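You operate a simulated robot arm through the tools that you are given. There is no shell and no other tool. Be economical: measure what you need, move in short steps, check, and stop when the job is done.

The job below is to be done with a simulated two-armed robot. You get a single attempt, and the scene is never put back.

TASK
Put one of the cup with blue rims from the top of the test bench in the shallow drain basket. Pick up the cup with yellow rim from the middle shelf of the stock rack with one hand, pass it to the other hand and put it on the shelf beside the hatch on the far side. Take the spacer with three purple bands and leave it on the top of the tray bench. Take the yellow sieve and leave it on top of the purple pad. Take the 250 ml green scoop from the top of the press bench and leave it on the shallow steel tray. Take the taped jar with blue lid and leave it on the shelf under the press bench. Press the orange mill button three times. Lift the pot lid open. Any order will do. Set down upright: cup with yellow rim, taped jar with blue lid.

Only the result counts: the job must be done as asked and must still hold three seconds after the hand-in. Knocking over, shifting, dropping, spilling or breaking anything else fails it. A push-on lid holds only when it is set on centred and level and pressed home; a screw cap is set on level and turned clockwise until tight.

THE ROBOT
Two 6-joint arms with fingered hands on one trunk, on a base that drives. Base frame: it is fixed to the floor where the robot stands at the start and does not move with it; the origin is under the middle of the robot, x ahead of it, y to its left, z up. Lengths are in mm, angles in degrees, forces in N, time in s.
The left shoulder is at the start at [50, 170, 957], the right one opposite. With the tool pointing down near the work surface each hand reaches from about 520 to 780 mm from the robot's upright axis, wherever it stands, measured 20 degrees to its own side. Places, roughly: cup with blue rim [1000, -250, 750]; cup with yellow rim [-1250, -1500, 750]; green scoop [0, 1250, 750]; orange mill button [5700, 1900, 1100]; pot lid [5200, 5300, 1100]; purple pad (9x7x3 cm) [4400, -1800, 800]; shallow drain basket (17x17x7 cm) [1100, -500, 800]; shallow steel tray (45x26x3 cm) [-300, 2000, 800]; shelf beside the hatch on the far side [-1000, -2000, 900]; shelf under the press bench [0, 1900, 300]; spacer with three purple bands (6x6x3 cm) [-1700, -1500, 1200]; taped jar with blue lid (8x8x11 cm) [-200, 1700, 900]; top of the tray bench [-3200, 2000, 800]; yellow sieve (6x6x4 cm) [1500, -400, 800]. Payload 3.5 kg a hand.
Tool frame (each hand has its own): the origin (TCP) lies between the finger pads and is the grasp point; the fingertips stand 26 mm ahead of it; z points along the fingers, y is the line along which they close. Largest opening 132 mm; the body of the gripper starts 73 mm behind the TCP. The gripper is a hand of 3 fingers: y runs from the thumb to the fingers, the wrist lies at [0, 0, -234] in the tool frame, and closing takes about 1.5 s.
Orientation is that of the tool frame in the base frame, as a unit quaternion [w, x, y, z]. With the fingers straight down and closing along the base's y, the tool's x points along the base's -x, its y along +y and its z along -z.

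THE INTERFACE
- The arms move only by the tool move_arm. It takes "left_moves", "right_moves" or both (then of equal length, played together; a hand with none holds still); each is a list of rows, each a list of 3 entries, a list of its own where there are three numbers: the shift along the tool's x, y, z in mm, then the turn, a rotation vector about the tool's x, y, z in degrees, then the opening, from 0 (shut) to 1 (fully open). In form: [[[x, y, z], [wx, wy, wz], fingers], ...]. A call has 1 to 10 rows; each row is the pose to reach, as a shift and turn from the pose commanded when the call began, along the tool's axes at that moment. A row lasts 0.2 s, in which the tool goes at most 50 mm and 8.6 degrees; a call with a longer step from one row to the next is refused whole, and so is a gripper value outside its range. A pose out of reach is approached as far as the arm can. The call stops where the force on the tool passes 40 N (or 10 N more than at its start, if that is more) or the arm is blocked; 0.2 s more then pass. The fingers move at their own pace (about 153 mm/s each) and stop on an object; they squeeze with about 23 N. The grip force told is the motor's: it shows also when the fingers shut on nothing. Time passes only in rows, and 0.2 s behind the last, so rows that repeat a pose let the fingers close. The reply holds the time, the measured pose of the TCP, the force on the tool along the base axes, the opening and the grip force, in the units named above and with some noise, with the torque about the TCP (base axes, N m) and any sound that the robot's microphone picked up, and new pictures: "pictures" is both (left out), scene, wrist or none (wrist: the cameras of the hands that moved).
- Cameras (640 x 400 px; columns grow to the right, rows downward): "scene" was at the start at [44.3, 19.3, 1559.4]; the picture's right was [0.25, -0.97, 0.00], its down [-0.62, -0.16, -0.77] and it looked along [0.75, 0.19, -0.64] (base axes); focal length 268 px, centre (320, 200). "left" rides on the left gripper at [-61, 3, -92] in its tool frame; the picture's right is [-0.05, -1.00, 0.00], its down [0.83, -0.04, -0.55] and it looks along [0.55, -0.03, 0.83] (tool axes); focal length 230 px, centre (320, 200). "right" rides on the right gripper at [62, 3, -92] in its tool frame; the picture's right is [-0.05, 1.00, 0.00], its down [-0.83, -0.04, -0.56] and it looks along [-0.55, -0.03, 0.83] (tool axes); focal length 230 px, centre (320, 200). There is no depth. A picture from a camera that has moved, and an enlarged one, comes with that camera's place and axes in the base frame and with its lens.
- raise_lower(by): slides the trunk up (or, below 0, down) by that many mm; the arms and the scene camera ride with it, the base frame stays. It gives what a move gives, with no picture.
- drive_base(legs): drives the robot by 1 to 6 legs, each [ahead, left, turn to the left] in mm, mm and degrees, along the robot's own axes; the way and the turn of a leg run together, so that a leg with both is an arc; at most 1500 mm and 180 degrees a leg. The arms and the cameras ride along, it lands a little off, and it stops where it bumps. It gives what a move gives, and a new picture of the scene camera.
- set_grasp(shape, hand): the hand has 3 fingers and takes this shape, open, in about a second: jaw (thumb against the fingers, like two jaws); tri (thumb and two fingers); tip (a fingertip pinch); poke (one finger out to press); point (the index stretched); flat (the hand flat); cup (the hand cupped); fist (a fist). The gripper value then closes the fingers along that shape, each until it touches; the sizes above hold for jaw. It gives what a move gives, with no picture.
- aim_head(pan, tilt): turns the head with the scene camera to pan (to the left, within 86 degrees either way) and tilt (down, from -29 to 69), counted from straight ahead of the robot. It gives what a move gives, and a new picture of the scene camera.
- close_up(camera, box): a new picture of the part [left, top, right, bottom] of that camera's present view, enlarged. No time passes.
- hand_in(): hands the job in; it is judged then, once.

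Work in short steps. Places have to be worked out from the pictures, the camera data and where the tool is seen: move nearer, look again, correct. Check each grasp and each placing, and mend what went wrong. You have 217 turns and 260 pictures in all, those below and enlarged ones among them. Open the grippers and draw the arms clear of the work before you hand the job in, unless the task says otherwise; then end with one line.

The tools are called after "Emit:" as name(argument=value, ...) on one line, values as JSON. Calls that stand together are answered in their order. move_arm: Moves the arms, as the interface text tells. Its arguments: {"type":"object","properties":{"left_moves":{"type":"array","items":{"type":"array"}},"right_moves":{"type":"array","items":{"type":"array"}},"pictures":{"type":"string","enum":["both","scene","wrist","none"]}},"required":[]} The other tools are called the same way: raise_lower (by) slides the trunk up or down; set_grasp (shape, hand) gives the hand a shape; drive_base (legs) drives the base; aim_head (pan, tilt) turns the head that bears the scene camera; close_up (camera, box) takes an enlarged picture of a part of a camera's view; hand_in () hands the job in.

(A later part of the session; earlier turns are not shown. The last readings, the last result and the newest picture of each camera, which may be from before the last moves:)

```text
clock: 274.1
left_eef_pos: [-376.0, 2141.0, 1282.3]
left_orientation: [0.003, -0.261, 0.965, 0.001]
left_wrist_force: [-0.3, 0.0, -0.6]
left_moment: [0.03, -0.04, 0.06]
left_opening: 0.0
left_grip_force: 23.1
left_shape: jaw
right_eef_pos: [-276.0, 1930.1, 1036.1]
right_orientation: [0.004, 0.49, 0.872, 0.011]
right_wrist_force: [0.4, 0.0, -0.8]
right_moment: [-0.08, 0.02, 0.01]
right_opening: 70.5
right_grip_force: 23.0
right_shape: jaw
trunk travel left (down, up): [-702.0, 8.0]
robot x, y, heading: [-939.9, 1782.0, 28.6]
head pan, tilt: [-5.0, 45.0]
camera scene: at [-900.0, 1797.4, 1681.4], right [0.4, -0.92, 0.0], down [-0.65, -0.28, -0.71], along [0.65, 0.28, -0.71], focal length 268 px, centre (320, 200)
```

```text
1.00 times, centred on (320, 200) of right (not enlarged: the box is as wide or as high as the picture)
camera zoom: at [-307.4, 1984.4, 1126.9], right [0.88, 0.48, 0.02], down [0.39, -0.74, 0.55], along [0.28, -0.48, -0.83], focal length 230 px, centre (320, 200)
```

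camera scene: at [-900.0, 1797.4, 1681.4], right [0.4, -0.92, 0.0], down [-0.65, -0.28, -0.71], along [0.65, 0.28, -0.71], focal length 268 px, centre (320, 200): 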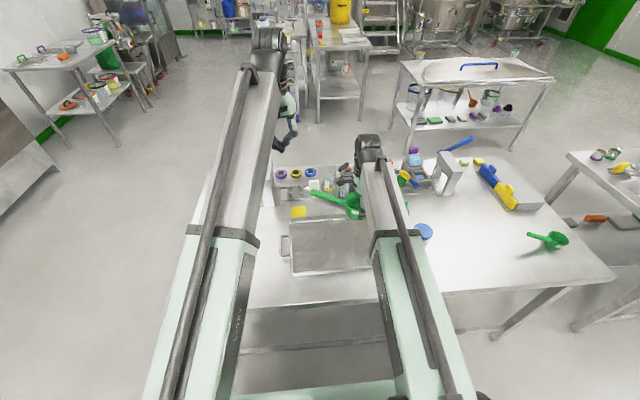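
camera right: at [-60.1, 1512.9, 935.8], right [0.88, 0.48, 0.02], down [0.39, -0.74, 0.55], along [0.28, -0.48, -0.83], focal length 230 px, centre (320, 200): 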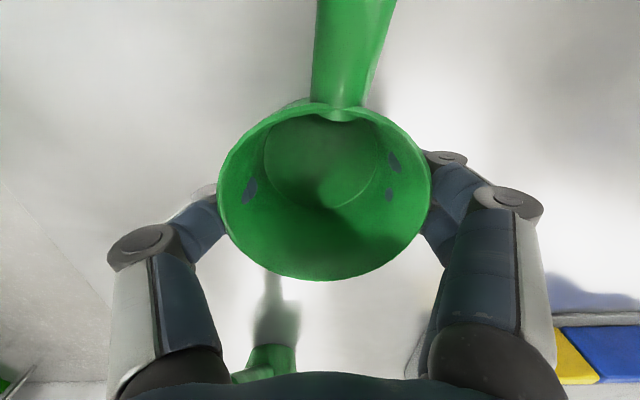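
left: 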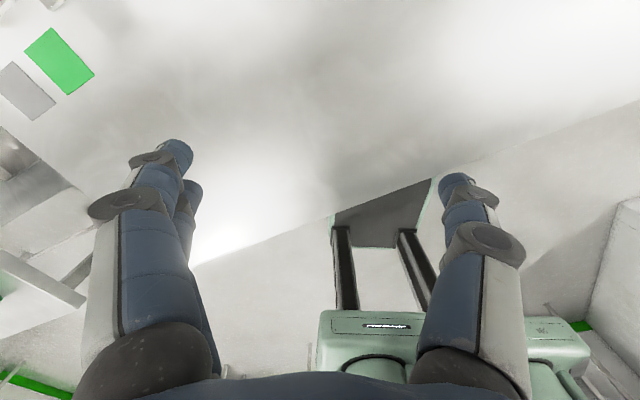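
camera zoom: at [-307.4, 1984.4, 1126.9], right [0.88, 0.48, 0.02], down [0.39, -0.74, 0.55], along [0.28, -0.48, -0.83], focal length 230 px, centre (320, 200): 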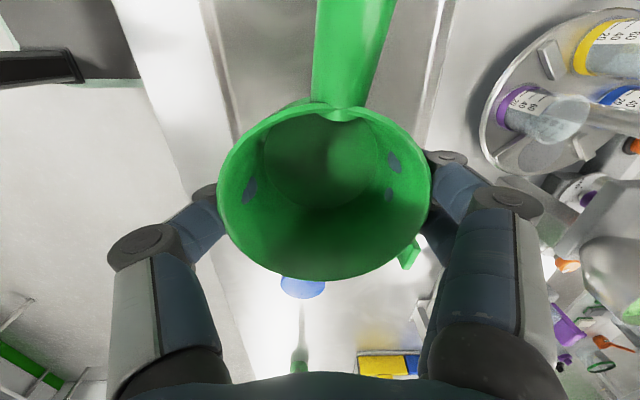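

The scoop is over the right part of the tray. I shift 20 mm ahead and lower to contact.

Emit:
move_arm(right_moves=[[[0, 10, 40], [0, 0, 0], 0.4], [[0, 20, 80], [0, 0, 0], 0.4], [[0, 20, 120], [0, 0, 0], 0.4], [[0, 20, 150], [0, 0, 0], 0.4], [[0, 20, 165], [0, 0, 0], 0.4], [[0, 20, 173], [0, 0, 0], 0.4], [[0, 20, 181], [0, 0, 0], 0.4], [[0, 20, 189], [0, 0, 0], 0.4]], pictures="both")

```text
clock: 275.9
left_eef_pos: [-376.3, 2140.8, 1283.3]
left_orientation: [0.002, -0.261, 0.965, 0.0]
left_wrist_force: [0.7, 0.5, 0.0]
left_moment: [0.01, 0.01, 0.0]
left_opening: 0.0
left_grip_force: 23.1
left_shape: jaw
right_eef_pos: [-255.5, 1944.3, 847.7]
right_orientation: [0.005, 0.489, 0.872, 0.01]
right_wrist_force: [0.2, 0.1, 3.2]
right_moment: [0.06, -0.09, 0.05]
right_opening: 70.6
right_grip_force: 23.2
right_shape: jaw
trunk travel left (down, up): [-702.0, 8.0]
robot x, y, heading: [-938.4, 1782.6, 28.8]
head pan, tilt: [-5.0, 45.0]
camera scene: at [-900.2, 1796.2, 1681.5], right [0.4, -0.92, 0.0], down [-0.65, -0.28, -0.71], along [0.65, 0.28, -0.71], focal length 268 px, centre (320, 200)
camera right: at [-286.4, 1996.4, 938.7], right [0.88, 0.48, 0.02], down [0.39, -0.74, 0.55], along [0.28, -0.48, -0.83], focal length 230 px, centre (320, 200)
```

scene: 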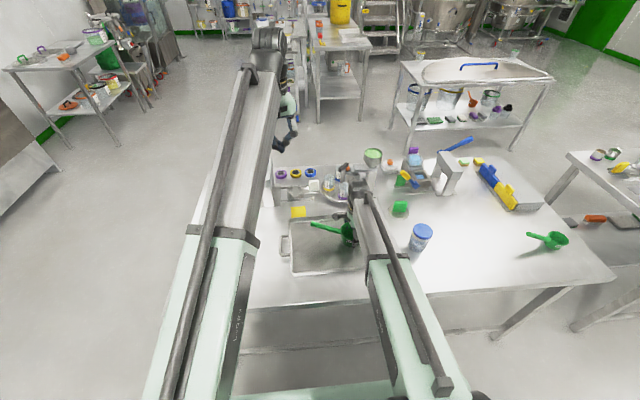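
right: 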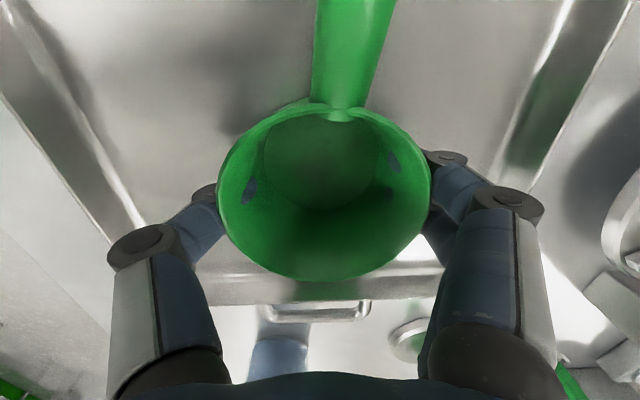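

Light contact: the scoop stands in the tray. I open to just wider than the rim and withdraw upward.

Emit:
move_arm(right_moves=[[[0, 0, 2], [0, 0, 0], 0.4], [[0, 0, 2], [0, 0, 0], 0.8], [[0, 0, 2], [0, 0, 0], 0.8], [[0, 0, 2], [0, 0, 0], 0.8], [[0, 0, -30], [0, 0, 0], 0.8], [[0, 0, -75], [0, 0, 0], 0.8], [[0, 0, -120], [0, 0, 0], 0.8], [[0, 0, -165], [0, 0, 0], 0.9], [[0, 0, -210], [0, 0, 0], 1], [[0, 0, -250], [0, 0, 0], 1]], pictures="wrist")

```text
clock: 278.1
left_eef_pos: [-374.9, 2140.0, 1282.4]
left_orientation: [0.003, -0.261, 0.965, 0.001]
left_wrist_force: [0.2, 0.3, 0.5]
left_moment: [0.02, -0.07, -0.03]
left_opening: 0.2
left_grip_force: 23.1
left_shape: jaw
right_eef_pos: [-258.9, 1938.6, 1096.9]
right_orientation: [0.003, 0.49, 0.872, 0.01]
right_wrist_force: [0.9, -1.5, -0.5]
right_moment: [0.01, -0.01, -0.02]
right_opening: 131.8
right_grip_force: 0.0
right_shape: jaw
trunk travel left (down, up): [-702.0, 8.0]
robot x, y, heading: [-942.1, 1783.9, 28.8]
head pan, tilt: [-5.0, 45.0]
camera right: at [-289.6, 1992.9, 1188.7], right [0.88, 0.48, 0.02], down [0.39, -0.74, 0.55], along [0.28, -0.48, -0.83], focal length 230 px, centre (320, 200)
```

right: 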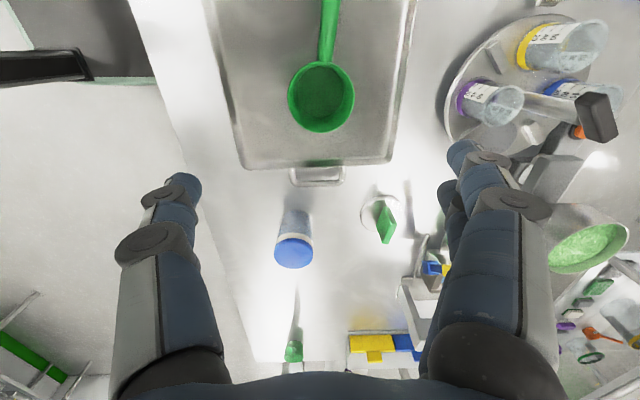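

The scoop lies in the tray. Now the blue-lidded jar: I check its tape with a close-up.

Emit:
close_up(camera="scene", box=[395, 210, 445, 260])

Emit:
aim_head(pan=-5, tilt=62)

```text
8.00 times, centred on (420, 235) of scene
camera zoom: at [-899.9, 1796.3, 1681.4], right [0.4, -0.92, 0.0], down [-0.65, -0.28, -0.71], along [0.65, 0.28, -0.71], focal length 2146 px, centre (-480, -80)
```

zoom: 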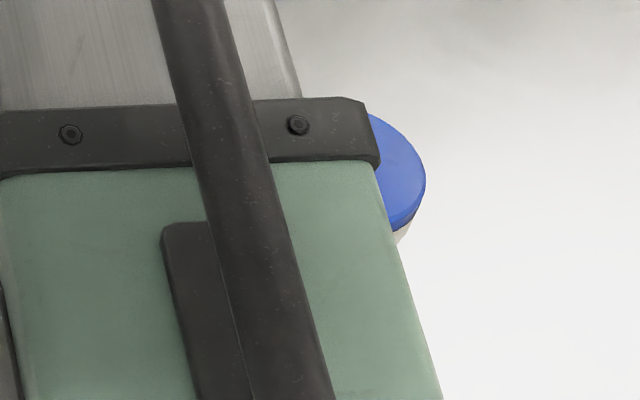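

```text
clock: 278.9
left_eef_pos: [-375.2, 2141.1, 1283.4]
left_orientation: [0.003, -0.261, 0.965, 0.001]
left_wrist_force: [-0.1, -0.2, -0.4]
left_moment: [0.01, 0.03, -0.01]
left_opening: 0.2
left_grip_force: 23.4
left_shape: jaw
right_eef_pos: [-257.7, 1939.6, 1096.5]
right_orientation: [0.005, 0.49, 0.872, 0.009]
right_wrist_force: [-0.8, -0.7, 0.3]
right_moment: [0.0, -0.02, 0.0]
right_opening: 131.8
right_grip_force: 0.1
right_shape: jaw
trunk travel left (down, up): [-702.0, 8.0]
robot x, y, heading: [-941.2, 1785.6, 28.4]
head pan, tilt: [-5.0, 62.0]
camera scene: at [-915.2, 1789.6, 1659.7], right [0.4, -0.92, 0.0], down [-0.81, -0.35, -0.47], along [0.43, 0.19, -0.88], focal length 268 px, centre (320, 200)
```

scene: 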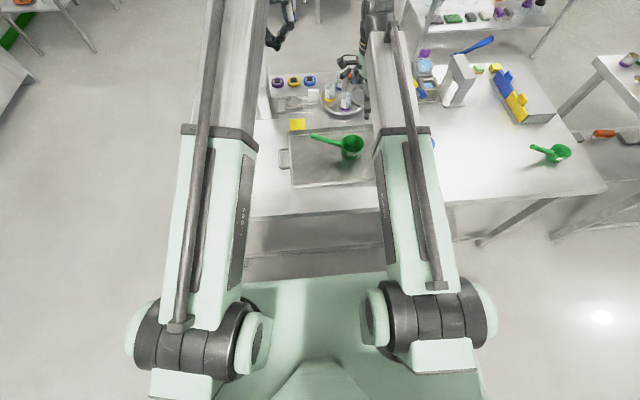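

Jar centre is about (-181,1700). It must go on the low shelf, so I'll grip it horizontally with the left hand (its camera ends up on top). I back off, shift right and pitch the left hand forward.

Emit:
drive_base(legs=[[-420, 0, 0], [0, -590, 0]])

Emit:
move_arm(left_moves=[[[0, 0, 25], [0, -8.5, 0], 0.5], [[0, 0, 50], [0, -17, 0], 1], [[0, 0, 75], [0, -25.5, 0], 1], [[0, 0, 100], [0, -34, 0], 1], [[0, 0, 125], [0, -42.5, 0], 1], [[0, 0, 150], [0, -51, 0], 1], [[0, 0, 175], [0, -59.5, 0], 1], [[0, 0, 200], [0, -68, 0], 1], [[0, 0, 225], [0, -76.5, 0], 1], [[0, 0, 250], [0, -85, 0], 1]], pictures="wrist")

```text
clock: 284.4
left_eef_pos: [-467.7, 1423.7, 1284.1]
left_orientation: [0.003, -0.262, 0.965, 0.001]
left_wrist_force: [-0.1, -0.6, 0.0]
left_moment: [0.0, 0.03, 0.0]
left_opening: 0.0
left_grip_force: 22.7
left_shape: jaw
right_eef_pos: [-349.9, 1223.3, 1096.4]
right_orientation: [0.004, 0.488, 0.873, 0.01]
right_wrist_force: [-0.1, -0.7, -0.1]
right_moment: [0.02, -0.01, 0.01]
right_opening: 131.9
right_grip_force: 0.1
right_shape: jaw
trunk travel left (down, up): [-702.0, 8.0]
robot x, y, heading: [-1031.6, 1065.5, 28.7]
head pan, tilt: [-5.0, 62.0]
camera scene: at [-1006.1, 1070.9, 1659.6], right [0.4, -0.92, 0.0], down [-0.81, -0.35, -0.47], along [0.43, 0.19, -0.88], focal length 268 px, centre (320, 200)
```

scene: 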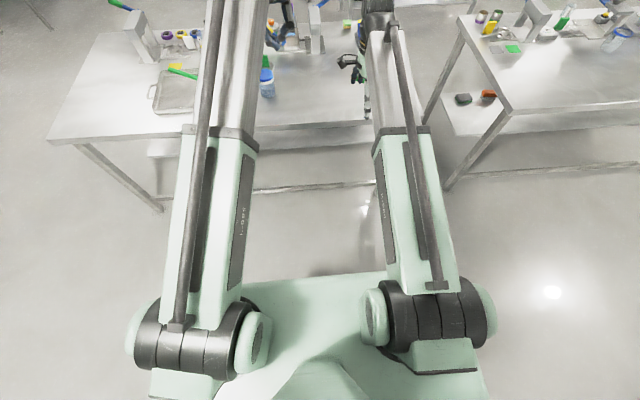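

```text
clock: 286.6
left_eef_pos: [-464.7, 1428.7, 1078.9]
left_orientation: [0.592, -0.205, 0.763, 0.161]
left_wrist_force: [-0.4, -1.1, 0.5]
left_moment: [0.0, 0.0, -0.01]
left_opening: 131.8
left_grip_force: 0.1
left_shape: jaw
left hand out of reach, approached as far as the arm can: row 9, 10
right_eef_pos: [-350.5, 1222.8, 1097.6]
right_orientation: [0.003, 0.489, 0.872, 0.009]
right_wrist_force: [-0.2, 0.7, 0.5]
right_moment: [-0.01, -0.01, -0.01]
right_opening: 131.9
right_grip_force: 0.2
right_shape: jaw
trunk travel left (down, up): [-702.0, 8.0]
robot x, y, heading: [-1029.1, 1066.9, 28.7]
head pan, tilt: [-5.0, 62.0]
camera left: at [-529.0, 1395.2, 1160.4], right [0.51, -0.86, 0.05], down [-0.62, -0.41, -0.67], along [0.59, 0.31, -0.74], focal length 230 px, centre (320, 200)
```

left: 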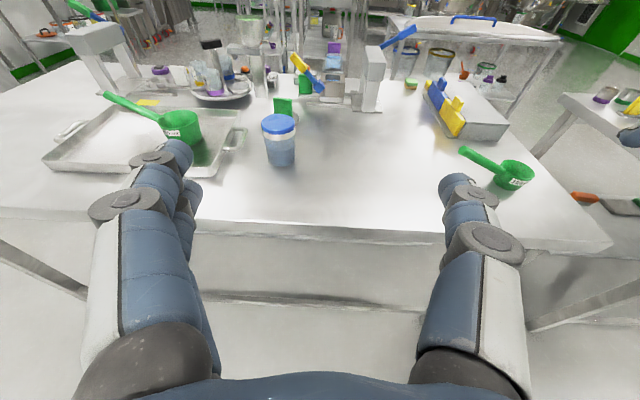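

Good view of the bench. I lower the trunk to inspect the shelf underneath (the hands stay ~100 mm clear of the bench edge).

Emit:
raise_lower(by=-560)

Emit:
aim_head(pan=20, tilt=35)

Emit:
close_up(camera="left", box=[0, 0, 640, 400])

```text
refused: -560 is not a number from -400 to 400
```

```text
clock: 287.5
left_eef_pos: [-464.6, 1429.1, 1077.8]
left_orientation: [0.592, -0.205, 0.762, 0.162]
left_wrist_force: [0.3, 0.9, -0.1]
left_moment: [0.03, 0.02, -0.01]
left_opening: 131.9
left_grip_force: 0.0
left_shape: jaw
right_eef_pos: [-350.0, 1223.2, 1097.4]
right_orientation: [0.004, 0.489, 0.872, 0.009]
right_wrist_force: [0.1, -0.3, 0.1]
right_moment: [0.02, -0.01, 0.03]
right_opening: 131.8
right_grip_force: 0.1
right_shape: jaw
trunk travel left (down, up): [-702.0, 8.0]
robot x, y, heading: [-1028.8, 1062.2, 28.4]
head pan, tilt: [20.0, 35.0]
camera scene: at [-1007.3, 1112.0, 1696.1], right [0.75, -0.66, 0.0], down [-0.38, -0.43, -0.82], along [0.54, 0.61, -0.57], focal length 268 px, centre (320, 200)
```

scene: 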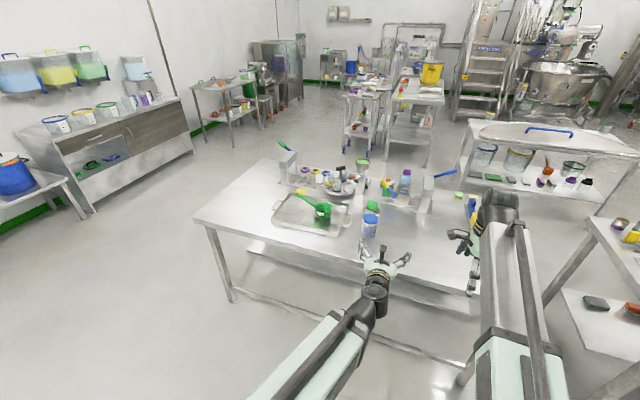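

```text
1.00 times, centred on (320, 200) of left (not enlarged: the box is as wide or as high as the picture)
camera zoom: at [-529.0, 1395.5, 1160.7], right [0.51, -0.86, 0.05], down [-0.62, -0.41, -0.67], along [0.59, 0.31, -0.74], focal length 230 px, centre (320, 200)
```

zoom: 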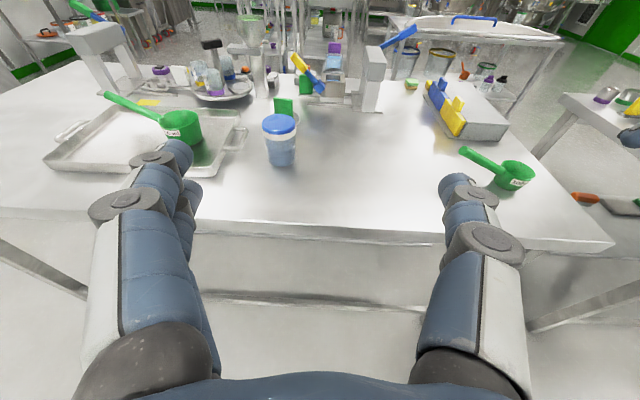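

The shelf is set back (front edge about n≈840, roughly 400 mm behind the bench front) at z≈300. I lower the trunk in two steps and look under the bench.

Emit:
raise_lower(by=-350)

Emit:
raise_lower(by=-300)

Emit:
aim_head(pan=10, tilt=25)

Emit:
close_up(camera="left", box=[0, 0, 640, 400])

```text
clock: 290.9
left_eef_pos: [-464.1, 1429.9, 727.4]
left_orientation: [0.592, -0.205, 0.763, 0.162]
left_wrist_force: [0.6, 0.4, 0.0]
left_moment: [-0.01, 0.0, -0.01]
left_opening: 131.8
left_grip_force: 0.2
left_shape: jaw
right_eef_pos: [-349.1, 1223.6, 746.1]
right_orientation: [0.005, 0.489, 0.872, 0.01]
right_wrist_force: [0.0, 0.1, -0.4]
right_moment: [0.0, 0.02, -0.01]
right_opening: 131.7
right_grip_force: 0.0
right_shape: jaw
trunk travel left (down, up): [-352.0, 358.0]
robot x, y, heading: [-1028.3, 1068.7, 28.6]
head pan, tilt: [20.0, 35.0]
```

```text
clock: 293.9
left_eef_pos: [-464.0, 1429.4, 428.8]
left_orientation: [0.592, -0.204, 0.763, 0.161]
left_wrist_force: [-0.3, 0.4, -0.5]
left_moment: [0.0, -0.01, 0.04]
left_opening: 132.0
left_grip_force: 0.0
left_shape: jaw
right_eef_pos: [-350.1, 1222.5, 447.7]
right_orientation: [0.005, 0.488, 0.873, 0.01]
right_wrist_force: [-0.3, 0.5, -0.5]
right_moment: [0.0, 0.04, 0.04]
right_opening: 131.8
right_grip_force: 0.1
right_shape: jaw
trunk travel left (down, up): [-52.0, 658.0]
robot x, y, heading: [-1030.3, 1067.4, 28.6]
head pan, tilt: [20.0, 35.0]
```

```text
clock: 294.7
left_eef_pos: [-464.1, 1429.7, 429.1]
left_orientation: [0.593, -0.204, 0.762, 0.161]
left_wrist_force: [-0.4, -0.8, -0.4]
left_moment: [-0.01, -0.01, 0.01]
left_opening: 131.7
left_grip_force: 0.1
left_shape: jaw
right_eef_pos: [-349.0, 1224.6, 447.3]
right_orientation: [0.005, 0.489, 0.872, 0.009]
right_wrist_force: [0.6, -0.2, -0.4]
right_moment: [0.0, -0.02, 0.0]
right_opening: 132.2
right_grip_force: 0.1
right_shape: jaw
trunk travel left (down, up): [-52.0, 658.0]
robot x, y, heading: [-1032.5, 1067.7, 28.8]
head pan, tilt: [10.0, 25.0]
camera scene: at [-993.6, 1103.5, 1061.9], right [0.63, -0.78, 0.0], down [-0.33, -0.26, -0.91], along [0.71, 0.57, -0.42], focal length 268 px, centre (320, 200)
```

scene: 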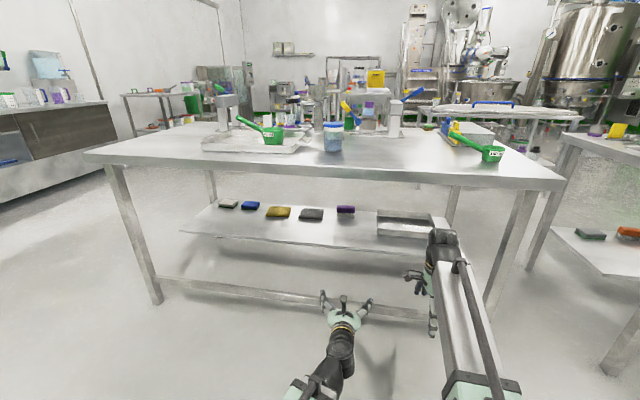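

```text
1.00 times, centred on (320, 200) of left (not enlarged: the box is as wide or as high as the picture)
camera zoom: at [-529.1, 1395.5, 510.7], right [0.51, -0.86, 0.05], down [-0.62, -0.41, -0.67], along [0.59, 0.31, -0.74], focal length 230 px, centre (320, 200)
```

zoom: 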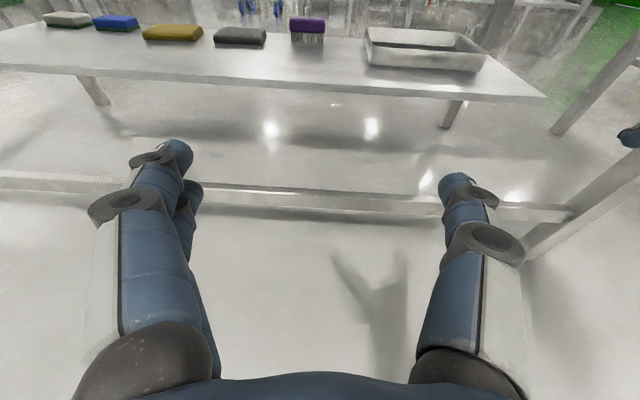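

The shelf (z≈265, front at n≈826) has free space in front of the sponges. Now I raise the trunk to pick the jar at (-192,1681), lift the right hand, and level the left hand.

Emit:
raise_lower(by=400)

Emit:
move_arm(right_moves=[[[0, 0, -40], [0, 0, 0], 1], [[0, 0, -80], [0, 0, 0], 1], [[0, 0, -120], [0, 0, 0], 1], [[0, 0, -160], [0, 0, 0], 1], [[0, 0, -200], [0, 0, 0], 1]], left_moves=[[[0, 0, 20], [0, -3, 0], 1], [[0, 0, 40], [0, -6, 0], 1], [[0, 0, 60], [0, -9, 0], 1], [[0, 0, 60], [0, -13, 0], 1], [[-5, 0, 60], [0, -17, 0], 1]], pictures="wrist")

```text
clock: 298.5
left_eef_pos: [-463.0, 1429.8, 828.1]
left_orientation: [0.592, -0.205, 0.763, 0.161]
left_wrist_force: [-0.2, -0.6, -1.1]
left_moment: [-0.02, -0.01, 0.0]
left_opening: 131.8
left_grip_force: 0.0
left_shape: jaw
right_eef_pos: [-350.7, 1224.3, 848.5]
right_orientation: [0.004, 0.488, 0.873, 0.01]
right_wrist_force: [0.3, 0.2, -0.1]
right_moment: [0.01, 0.01, 0.0]
right_opening: 132.0
right_grip_force: 0.1
right_shape: jaw
trunk travel left (down, up): [-452.0, 258.0]
robot x, y, heading: [-1030.5, 1067.4, 28.4]
head pan, tilt: [10.0, 25.0]
```

```text
clock: 299.7
left_eef_pos: [-406.1, 1470.1, 897.6]
left_orientation: [0.64, -0.182, 0.726, 0.174]
left_wrist_force: [-0.7, 0.1, 0.3]
left_moment: [0.0, -0.02, -0.02]
left_opening: 132.0
left_grip_force: 0.0
left_shape: jaw
left hand out of reach, approached as far as the arm can: row 1, 2, 3, 4, 5
right_eef_pos: [-352.3, 1221.0, 1045.1]
right_orientation: [0.006, 0.489, 0.872, 0.014]
right_wrist_force: [-0.5, -0.5, -0.5]
right_moment: [0.01, 0.02, -0.01]
right_opening: 131.9
right_grip_force: 0.3
right_shape: jaw
trunk travel left (down, up): [-452.0, 258.0]
robot x, y, heading: [-1030.6, 1064.1, 28.2]
head pan, tilt: [10.0, 25.0]
camera right: at [-383.4, 1274.8, 1136.7], right [0.88, 0.48, 0.03], down [0.38, -0.74, 0.55], along [0.29, -0.47, -0.83], focal length 230 px, centre (320, 200)
camera left: at [-480.0, 1432.5, 969.5], right [0.49, -0.87, 0.03], down [-0.56, -0.34, -0.76], along [0.67, 0.35, -0.65], focal length 230 px, centre (320, 200)
```

right: 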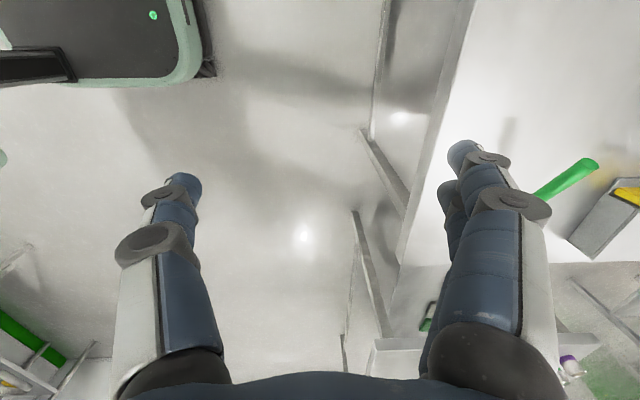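
left: 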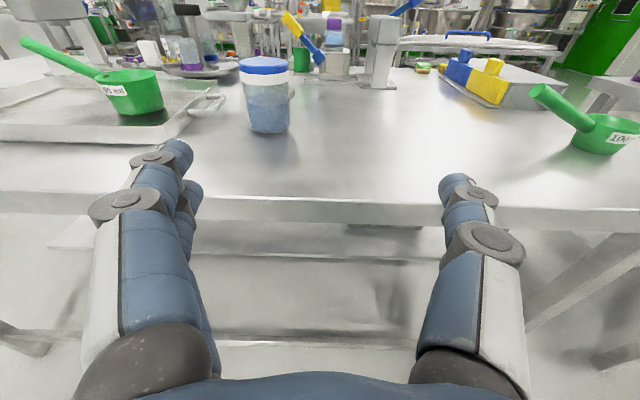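

The left hand is nearly level (7° down). I drive ahead 170 and left 79 so the fingers face the jar.

Emit:
drive_base(legs=[[170, 79, 0]])

Emit:
close_up(camera="left", box=[0, 0, 640, 400])

```text
clock: 301.2
left_eef_pos: [-296.0, 1621.1, 895.0]
left_orientation: [0.64, -0.181, 0.726, 0.173]
left_wrist_force: [0.2, -0.3, 0.2]
left_moment: [0.01, -0.02, 0.01]
left_opening: 131.8
left_grip_force: 0.1
left_shape: jaw
right_eef_pos: [-240.3, 1373.7, 1044.9]
right_orientation: [0.007, 0.488, 0.873, 0.013]
right_wrist_force: [-0.1, 0.1, 0.1]
right_moment: [-0.03, 0.0, 0.01]
right_opening: 132.0
right_grip_force: 0.1
right_shape: jaw
trunk travel left (down, up): [-452.0, 258.0]
robot x, y, heading: [-922.2, 1216.0, 28.8]
head pan, tilt: [10.0, 25.0]
camera scene: at [-882.5, 1253.8, 1461.9], right [0.63, -0.78, 0.0], down [-0.33, -0.27, -0.91], along [0.71, 0.57, -0.42], focal length 268 px, centre (320, 200)
```

scene: 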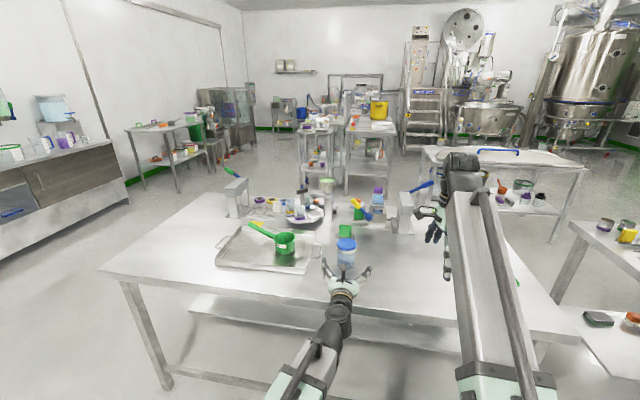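

```text
1.00 times, centred on (320, 200) of left (not enlarged: the box is as wide or as high as the picture)
camera zoom: at [-369.3, 1583.1, 968.8], right [0.49, -0.87, 0.03], down [-0.56, -0.34, -0.76], along [0.67, 0.35, -0.65], focal length 230 px, centre (320, 200)
```

zoom: 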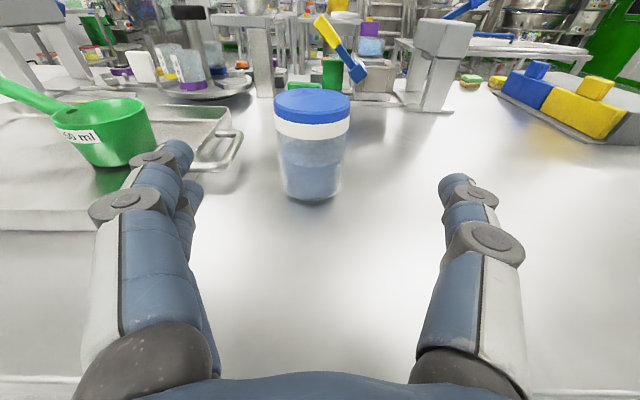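

The taped jar is centred between the fingers. I lower 26 mm, advance 119 mm, and close.

Emit:
move_arm(left_moves=[[[13, 3, 20], [0, 0, 0], 1], [[26, 5, 45], [0, 0, 0], 1], [[26, 5, 85], [0, 0, 0], 1], [[26, 5, 117], [0, 0, 0], 1], [[26, 5, 117], [0, 0, 0], 0.6], [[26, 5, 117], [0, 0, 0], 0.4], [[26, 5, 117], [0, 0, 0], 0.4], [[26, 5, 117], [0, 0, 0], 0.4]], pictures="wrist")

```text
clock: 303.0
left_eef_pos: [-197.3, 1674.1, 860.5]
left_orientation: [0.624, -0.169, 0.747, 0.154]
left_wrist_force: [0.0, -0.1, 1.9]
left_moment: [0.03, -0.03, 0.0]
left_opening: 61.0
left_grip_force: 22.8
left_shape: jaw
left hand out of reach, approached as far as the arm can: row 1, 2, 3, 4, 5
right_eef_pos: [-240.6, 1373.0, 1046.3]
right_orientation: [0.006, 0.488, 0.873, 0.013]
right_wrist_force: [-0.8, 0.0, 0.2]
right_moment: [0.01, 0.01, 0.01]
right_opening: 131.6
right_grip_force: 0.1
right_shape: jaw
trunk travel left (down, up): [-452.0, 258.0]
robot x, y, heading: [-920.8, 1212.7, 28.7]
head pan, tilt: [10.0, 25.0]
camera left: at [-269.6, 1639.8, 936.3], right [0.45, -0.89, 0.03], down [-0.6, -0.33, -0.72], along [0.66, 0.31, -0.69], focal length 230 px, centre (320, 200)
```

left: 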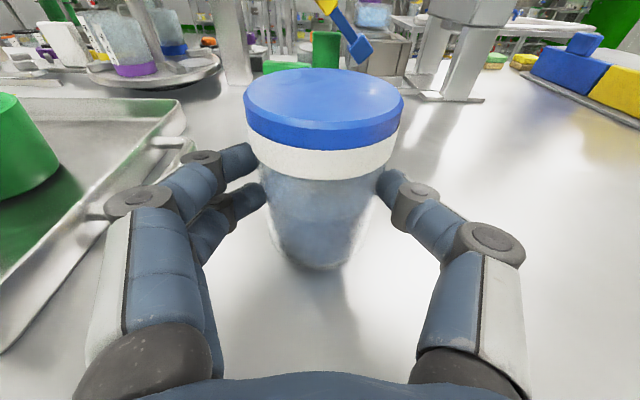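

The jar is gripped (61 mm, 23 N). I lift it straight up 100 mm and back off.

Emit:
move_arm(left_moves=[[[-33, 0, -6], [0, 0, 0], 0.4], [[-66, 0, -12], [0, 0, 0], 0.4], [[-98, 0, -17], [0, 0, 0], 0.4], [[-98, 0, -17], [0, 0, 0], 0.4]], pictures="wrist")

Emit:
drive_base(legs=[[-450, 0, 0]])

```text
clock: 304.0
left_eef_pos: [-204.8, 1677.8, 956.4]
left_orientation: [0.64, -0.182, 0.726, 0.174]
left_wrist_force: [-1.0, -1.0, -0.8]
left_moment: [-0.05, 0.04, -0.01]
left_opening: 60.8
left_grip_force: 22.7
left_shape: jaw
right_eef_pos: [-240.9, 1373.3, 1045.6]
right_orientation: [0.006, 0.487, 0.873, 0.013]
right_wrist_force: [-0.8, 0.2, -0.8]
right_moment: [-0.04, 0.02, -0.03]
right_opening: 131.8
right_grip_force: 0.0
right_shape: jaw
trunk travel left (down, up): [-452.0, 258.0]
robot x, y, heading: [-924.2, 1217.5, 28.7]
head pan, tilt: [10.0, 25.0]
camera left: at [-277.7, 1640.0, 1027.7], right [0.49, -0.87, 0.03], down [-0.56, -0.34, -0.76], along [0.67, 0.35, -0.65], focal length 230 px, centre (320, 200)
```

left: 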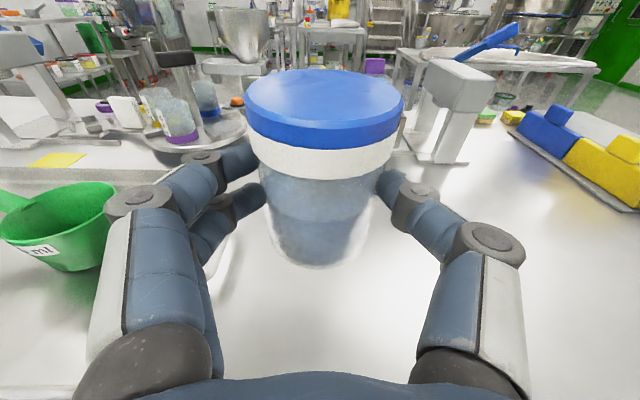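

```text
clock: 306.7
left_eef_pos: [-596.3, 1468.2, 955.5]
left_orientation: [0.64, -0.184, 0.726, 0.175]
left_wrist_force: [-0.1, 0.1, -2.1]
left_moment: [-0.02, 0.06, -0.01]
left_opening: 60.6
left_grip_force: 22.6
left_shape: jaw
right_eef_pos: [-630.3, 1162.1, 1045.4]
right_orientation: [0.006, 0.485, 0.875, 0.013]
right_wrist_force: [-0.1, 1.0, -0.6]
right_moment: [0.02, -0.01, -0.01]
right_opening: 131.9
right_grip_force: 0.1
right_shape: jaw
trunk travel left (down, up): [-452.0, 258.0]
robot x, y, heading: [-1309.8, 1003.4, 29.1]
head pan, tilt: [10.0, 25.0]
camera scene: at [-1271.5, 1038.5, 1462.0], right [0.63, -0.78, 0.0], down [-0.33, -0.27, -0.91], along [0.7, 0.57, -0.42], focal length 268 px, centre (320, 200)
```

scene: 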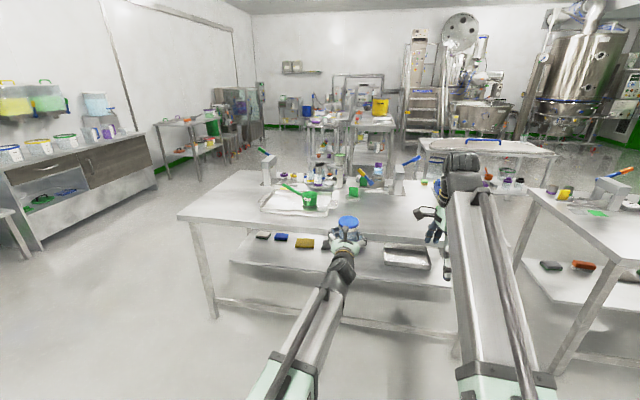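

The jar is held. I lower the trunk fully in two steps, then drop both hands relative to the shoulders so they pass beneath the bench top.

Emit:
raise_lower(by=-400)

Emit:
raise_lower(by=-45)

Emit:
move_arm(left_moves=[[[28, 0, 3], [0, 1, 0], 0.4], [[56, 0, 6], [0, 2, 0], 0.4], [[84, 0, 10], [0, 3, 0], 0.4], [[112, 0, 13], [0, 3, 0], 0.4], [[132, 0, 16], [0, 3, 0], 0.4]], right_moves=[[[0, 0, 40], [0, 0, 0], 0.5], [[0, 0, 80], [0, 0, 0], 0.3], [[0, 0, 120], [0, 0, 0], 0.2], [[0, 0, 160], [0, 0, 0], 0.2], [[0, 0, 195], [0, 0, 0], 0.2]], pictures="wrist")

```text
clock: 310.6
left_eef_pos: [-596.0, 1468.3, 554.9]
left_orientation: [0.639, -0.185, 0.725, 0.176]
left_wrist_force: [0.7, 0.1, -1.6]
left_moment: [-0.05, 0.05, -0.01]
left_opening: 60.9
left_grip_force: 22.9
left_shape: jaw
right_eef_pos: [-630.1, 1162.1, 645.6]
right_orientation: [0.006, 0.484, 0.875, 0.014]
right_wrist_force: [0.0, 0.1, -0.4]
right_moment: [0.02, 0.02, 0.01]
right_opening: 131.8
right_grip_force: 0.1
right_shape: jaw
trunk travel left (down, up): [-52.0, 658.0]
robot x, y, heading: [-1310.5, 1002.1, 29.2]
head pan, tilt: [10.0, 25.0]
```

```text
clock: 311.4
left_eef_pos: [-594.9, 1468.1, 509.8]
left_orientation: [0.639, -0.185, 0.725, 0.177]
left_wrist_force: [-0.9, -0.3, -2.0]
left_moment: [0.01, 0.04, -0.03]
left_opening: 60.9
left_grip_force: 22.7
left_shape: jaw
right_eef_pos: [-629.4, 1162.2, 600.5]
right_orientation: [0.006, 0.484, 0.875, 0.014]
right_wrist_force: [0.2, -0.1, 0.2]
right_moment: [0.01, 0.01, -0.06]
right_opening: 132.0
right_grip_force: 0.0
right_shape: jaw
trunk travel left (down, up): [-7.0, 703.0]
robot x, y, heading: [-1311.4, 1003.5, 29.2]
head pan, tilt: [10.0, 25.0]
```

```text
clock: 312.6
left_eef_pos: [-596.3, 1473.2, 385.1]
left_orientation: [0.616, -0.189, 0.746, 0.17]
left_wrist_force: [-0.3, -0.5, -1.5]
left_moment: [0.0, 0.0, -0.02]
left_opening: 60.8
left_grip_force: 23.0
left_shape: jaw
left hand out of reach, approached as far as the arm can: row 5
right_eef_pos: [-624.8, 1166.7, 405.5]
right_orientation: [0.007, 0.485, 0.874, 0.014]
right_wrist_force: [0.6, 0.6, -0.2]
right_moment: [-0.01, 0.0, -0.01]
right_opening: 26.9
right_grip_force: 0.0
right_shape: jaw
trunk travel left (down, up): [-7.0, 703.0]
robot x, y, heading: [-1309.6, 1000.2, 28.9]
head pan, tilt: [10.0, 25.0]
camera right: at [-656.4, 1218.7, 496.5], right [0.87, 0.48, 0.03], down [0.39, -0.74, 0.55], along [0.29, -0.47, -0.83], focal length 230 px, centre (320, 200)
camera left: at [-664.9, 1437.2, 462.1], right [0.5, -0.87, 0.03], down [-0.59, -0.37, -0.72], along [0.63, 0.34, -0.7], focal length 230 px, centre (320, 200)
```

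right: 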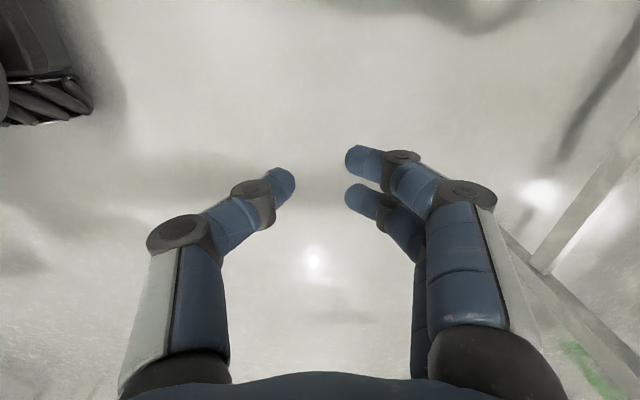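
left: 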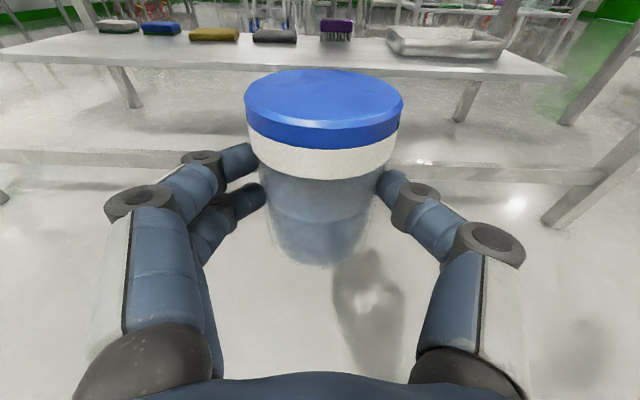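

The jar bottom is ~50 mm above shelf level. I drive ahead 600 mm, then check.

Emit:
drive_base(legs=[[600, 0, 0]])

Emit:
close_up(camera="left", box=[0, 0, 640, 400])

```text
clock: 316.1
left_eef_pos: [-60.4, 1768.3, 384.9]
left_orientation: [0.617, -0.187, 0.746, 0.169]
left_wrist_force: [0.0, -0.2, -1.0]
left_moment: [0.01, 0.05, 0.0]
left_opening: 60.7
left_grip_force: 22.8
left_shape: jaw
right_eef_pos: [-90.4, 1460.9, 404.9]
right_orientation: [0.006, 0.486, 0.874, 0.013]
right_wrist_force: [0.0, -0.4, -0.2]
right_moment: [0.02, 0.0, 0.02]
right_opening: 26.7
right_grip_force: 0.1
right_shape: jaw
trunk travel left (down, up): [-7.0, 703.0]
robot x, y, heading: [-775.3, 1300.8, 29.2]
head pan, tilt: [10.0, 25.0]
camera scene: at [-738.1, 1335.0, 1017.0], right [0.63, -0.78, 0.0], down [-0.33, -0.27, -0.91], along [0.7, 0.57, -0.42], focal length 268 px, centre (320, 200)
```

scene: 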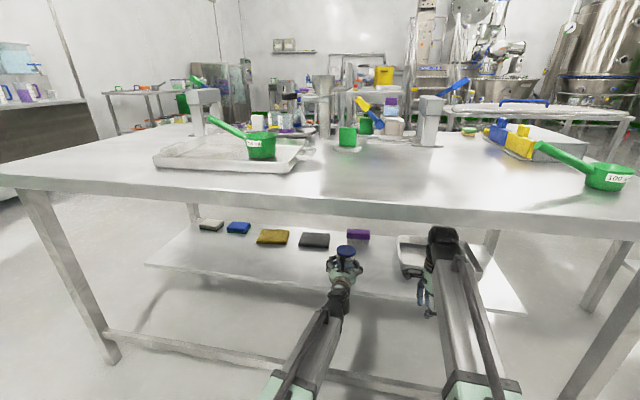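

```text
1.00 times, centred on (320, 200) of left (not enlarged: the box is as wide or as high as the picture)
camera zoom: at [-130.5, 1731.5, 462.3], right [0.5, -0.87, 0.03], down [-0.6, -0.36, -0.72], along [0.63, 0.34, -0.7], focal length 230 px, centre (320, 200)
```

zoom: 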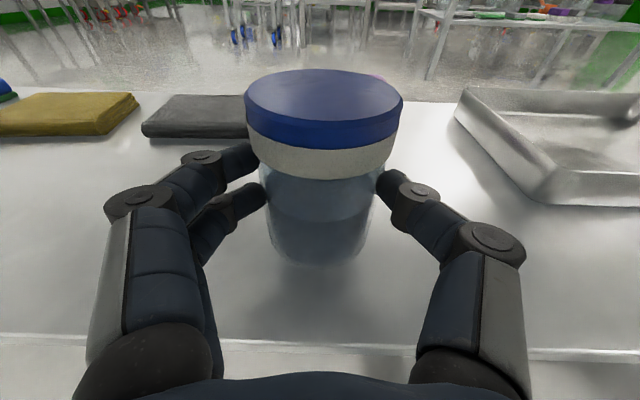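

The shelf edge is just behind the jar. I extend the arm 55 mm further in and lower gradually to contact.

Emit:
move_arm(left_moves=[[[0, 0, 28], [0, 0, 0], 0.4], [[0, 0, 55], [0, 0, 0], 0.4], [[15, 0, 57], [0, 0, 0], 0.4], [[25, 0, 59], [0, 0, 0], 0.4], [[33, 0, 60], [0, 0, 0], 0.4], [[38, 0, 61], [0, 0, 0], 0.4], [[43, 0, 62], [0, 0, 0], 0.4]], pictures="wrist")

```text
clock: 317.7
left_eef_pos: [-13.9, 1795.2, 348.9]
left_orientation: [0.606, -0.187, 0.755, 0.165]
left_wrist_force: [0.0, -4.3, 11.5]
left_moment: [-0.09, -0.25, -0.13]
left_opening: 58.6
left_grip_force: 22.8
left_shape: jaw
left hand out of reach, approached as far as the arm can: row 3, 4, 5, 6, 7
right_eef_pos: [-90.2, 1459.4, 407.4]
right_orientation: [0.006, 0.486, 0.874, 0.014]
right_wrist_force: [-0.9, 0.0, -0.4]
right_moment: [0.02, -0.01, 0.0]
right_opening: 26.6
right_grip_force: 0.2
right_shape: jaw
trunk travel left (down, up): [-7.0, 703.0]
robot x, y, heading: [-773.5, 1296.3, 29.0]
head pan, tilt: [10.0, 25.0]
camera left: at [-80.7, 1760.5, 428.0], right [0.49, -0.87, 0.03], down [-0.62, -0.37, -0.7], along [0.62, 0.33, -0.72], focal length 230 px, centre (320, 200)
```

left: 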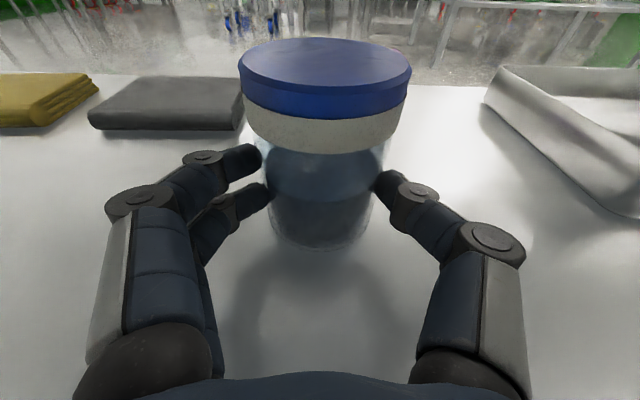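

Contact (11 N up). I ease up 3 mm, level slightly, and open the fingers.

Emit:
move_arm(left_moves=[[[-2, 0, 0], [0, -1, 0], 0.45], [[-2, 0, 0], [0, -1, 0], 0.6], [[-2, 0, 0], [0, -1, 0], 0.9], [[-2, 0, 0], [0, -1, 0], 1], [[-2, 0, 0], [0, -1, 0], 1]], pictures="wrist")

```text
clock: 318.9
left_eef_pos: [-13.0, 1798.9, 356.0]
left_orientation: [0.609, -0.186, 0.753, 0.167]
left_wrist_force: [0.6, 0.1, -0.2]
left_moment: [0.03, -0.01, 0.02]
left_opening: 132.0
left_grip_force: 0.0
left_shape: jaw
left hand out of reach, approached as far as the arm can: row 1, 2, 3
right_eef_pos: [-90.5, 1460.4, 406.1]
right_orientation: [0.006, 0.487, 0.873, 0.013]
right_wrist_force: [-0.2, 0.0, 0.3]
right_moment: [0.04, -0.02, 0.01]
right_opening: 26.9
right_grip_force: 0.1
right_shape: jaw
trunk travel left (down, up): [-7.0, 703.0]
robot x, y, heading: [-776.3, 1294.2, 28.6]
head pan, tilt: [10.0, 25.0]
camera left: at [-80.5, 1763.3, 435.1], right [0.49, -0.87, 0.03], down [-0.61, -0.37, -0.7], along [0.62, 0.33, -0.71], focal length 230 px, centre (320, 200)
```

left: 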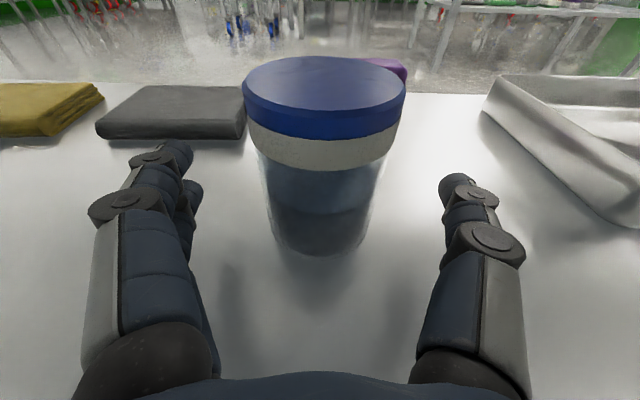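

The jar stands upright on the lower shelf. I back straight out and raise the trunk.

Emit:
drive_base(legs=[[-620, 0, 0]])

Emit:
raise_lower(by=400)

Emit:
raise_lower(by=200)

Emit:
move_arm(left_moves=[[[-40, 0, 0], [0, 0, 0], 0], [[-80, 0, 0], [0, 0, 0], 0], [[-120, 0, 0], [0, 0, 0], 0]], right_moves=[[[0, 0, -40], [0, 0, 0], 0], [[0, 0, -80], [0, 0, 0], 0], [[0, 0, -120], [0, 0, 0], 0]], pictures="none")

```text
clock: 322.3
left_eef_pos: [-550.8, 1501.2, 356.2]
left_orientation: [0.61, -0.186, 0.752, 0.167]
left_wrist_force: [0.3, -0.3, 0.0]
left_moment: [0.01, -0.04, 0.02]
left_opening: 131.8
left_grip_force: 0.0
left_shape: jaw
right_eef_pos: [-629.9, 1162.3, 406.3]
right_orientation: [0.006, 0.485, 0.874, 0.013]
right_wrist_force: [-0.4, 1.0, -0.2]
right_moment: [-0.03, -0.02, 0.02]
right_opening: 26.7
right_grip_force: 0.0
right_shape: jaw
trunk travel left (down, up): [-7.0, 703.0]
robot x, y, heading: [-1314.6, 996.5, 28.9]
head pan, tilt: [10.0, 25.0]
camera scene: at [-1276.9, 1036.1, 1017.0], right [0.63, -0.78, 0.0], down [-0.33, -0.27, -0.91], along [0.7, 0.57, -0.42], focal length 268 px, centre (320, 200)
```

scene: 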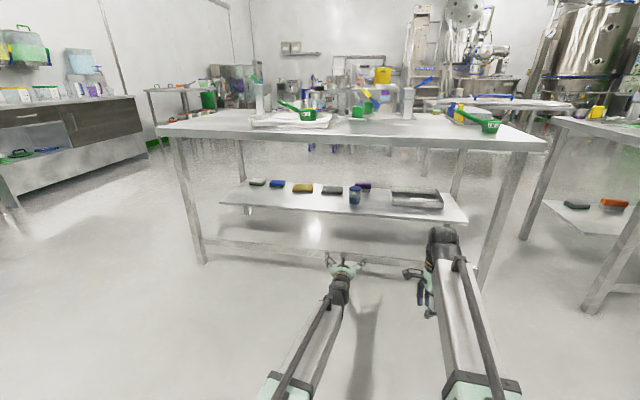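

```text
clock: 326.1
left_eef_pos: [-552.0, 1500.5, 756.4]
left_orientation: [0.609, -0.186, 0.753, 0.166]
left_wrist_force: [0.3, 0.2, 0.5]
left_moment: [0.0, -0.01, 0.03]
left_opening: 131.9
left_grip_force: 0.1
left_shape: jaw
right_eef_pos: [-630.0, 1162.7, 805.1]
right_orientation: [0.006, 0.486, 0.874, 0.014]
right_wrist_force: [-0.3, 0.6, 0.3]
right_moment: [0.02, -0.01, 0.01]
right_opening: 27.0
right_grip_force: 0.0
right_shape: jaw
trunk travel left (down, up): [-407.0, 303.0]
robot x, y, heading: [-1314.5, 996.7, 29.0]
head pan, tilt: [10.0, 25.0]
```

```text
clock: 328.3
left_eef_pos: [-552.7, 1500.1, 956.2]
left_orientation: [0.609, -0.186, 0.753, 0.166]
left_wrist_force: [-0.8, 0.9, 0.7]
left_moment: [0.02, 0.01, -0.02]
left_opening: 131.8
left_grip_force: 0.1
left_shape: jaw
right_eef_pos: [-630.4, 1162.9, 1004.6]
right_orientation: [0.006, 0.485, 0.874, 0.013]
right_wrist_force: [-1.4, 0.7, -0.1]
right_moment: [-0.01, -0.02, -0.01]
right_opening: 26.7
right_grip_force: 0.0
right_shape: jaw
trunk travel left (down, up): [-607.0, 103.0]
robot x, y, heading: [-1314.7, 1001.2, 29.2]
head pan, tilt: [10.0, 25.0]
```

```text
clock: 329.1
left_eef_pos: [-531.4, 1510.3, 1075.3]
left_orientation: [0.608, -0.187, 0.753, 0.168]
left_wrist_force: [-0.2, 0.2, 0.1]
left_moment: [0.03, -0.02, 0.02]
left_opening: 0.0
left_grip_force: 22.8
left_shape: jaw
right_eef_pos: [-631.3, 1161.4, 1126.2]
right_orientation: [0.006, 0.486, 0.874, 0.014]
right_wrist_force: [0.1, 0.0, 0.9]
right_moment: [0.03, -0.02, 0.0]
right_opening: 0.0
right_grip_force: 23.4
right_shape: jaw
trunk travel left (down, up): [-607.0, 103.0]
robot x, y, heading: [-1312.4, 995.0, 29.1]
head pan, tilt: [10.0, 25.0]
```

The jar is confirmed on the shelf. Next the yellow-rim cup at about (-1378,-1514,~830) on the rack's middle shelf: I retract the left hand a little, turn around, and drive down in front of the rack.

Emit:
move_arm(left_moves=[[[0, 0, -30], [0, 0, 0], 0], [[0, 0, -60], [0, 0, 0], 0]], pictures="none")

Emit:
drive_base(legs=[[0, 0, -90], [0, 0, -90], [0, 1050, 0], [0, 1000, 0]])

Emit:
raise_lower(by=-120)

```text
clock: 329.7
left_eef_pos: [-583.1, 1480.9, 1084.8]
left_orientation: [0.609, -0.186, 0.753, 0.166]
left_wrist_force: [-0.4, 0.9, 0.5]
left_moment: [0.03, -0.02, 0.0]
left_opening: 0.0
left_grip_force: 22.9
left_shape: jaw
right_eef_pos: [-631.8, 1161.4, 1126.8]
right_orientation: [0.006, 0.485, 0.874, 0.014]
right_wrist_force: [-0.2, 0.2, -0.7]
right_moment: [0.01, 0.01, 0.0]
right_opening: 0.1
right_grip_force: 23.3
right_shape: jaw
trunk travel left (down, up): [-607.0, 103.0]
robot x, y, heading: [-1314.3, 998.4, 29.2]
head pan, tilt: [10.0, 25.0]
```

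```text
clock: 347.5
left_eef_pos: [-1006.8, -1263.9, 1083.8]
left_orientation: [0.176, 0.749, 0.198, -0.607]
left_wrist_force: [-0.2, -0.8, 0.7]
left_moment: [-0.01, -0.03, -0.01]
left_opening: 0.0
left_grip_force: 22.4
left_shape: jaw
right_eef_pos: [-966.6, -942.7, 1125.5]
right_orientation: [0.013, 0.881, -0.472, -0.006]
right_wrist_force: [-0.1, 0.1, 0.3]
right_moment: [0.01, 0.0, 0.02]
right_opening: 0.0
right_grip_force: 22.8
right_shape: jaw
trunk travel left (down, up): [-607.0, 103.0]
robot x, y, heading: [-289.3, -763.6, -148.9]
head pan, tilt: [10.0, 25.0]
camera scene: at [-322.7, -800.8, 1617.0], right [-0.65, 0.76, 0.0], down [0.32, 0.28, -0.91], along [-0.69, -0.59, -0.42], focal length 268 px, centre (320, 200)
```

scene: 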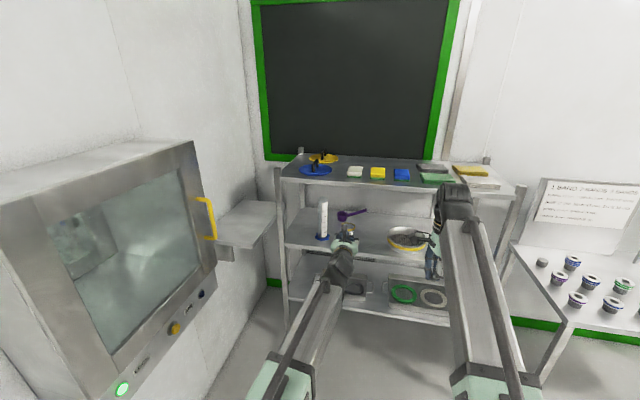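

```text
clock: 349.0
left_eef_pos: [-1007.4, -1263.6, 965.9]
left_orientation: [0.176, 0.749, 0.198, -0.607]
left_wrist_force: [0.5, 0.2, 1.0]
left_moment: [-0.03, -0.02, 0.0]
left_opening: 0.1
left_grip_force: 22.7
left_shape: jaw
right_eef_pos: [-967.6, -942.9, 1004.3]
right_orientation: [0.013, 0.881, -0.472, -0.007]
right_wrist_force: [-1.1, 0.7, 0.5]
right_moment: [-0.01, 0.01, -0.02]
right_opening: 0.0
right_grip_force: 23.1
right_shape: jaw
trunk travel left (down, up): [-487.0, 223.0]
robot x, y, heading: [-287.4, -757.3, -148.9]
head pan, tilt: [10.0, 25.0]
```

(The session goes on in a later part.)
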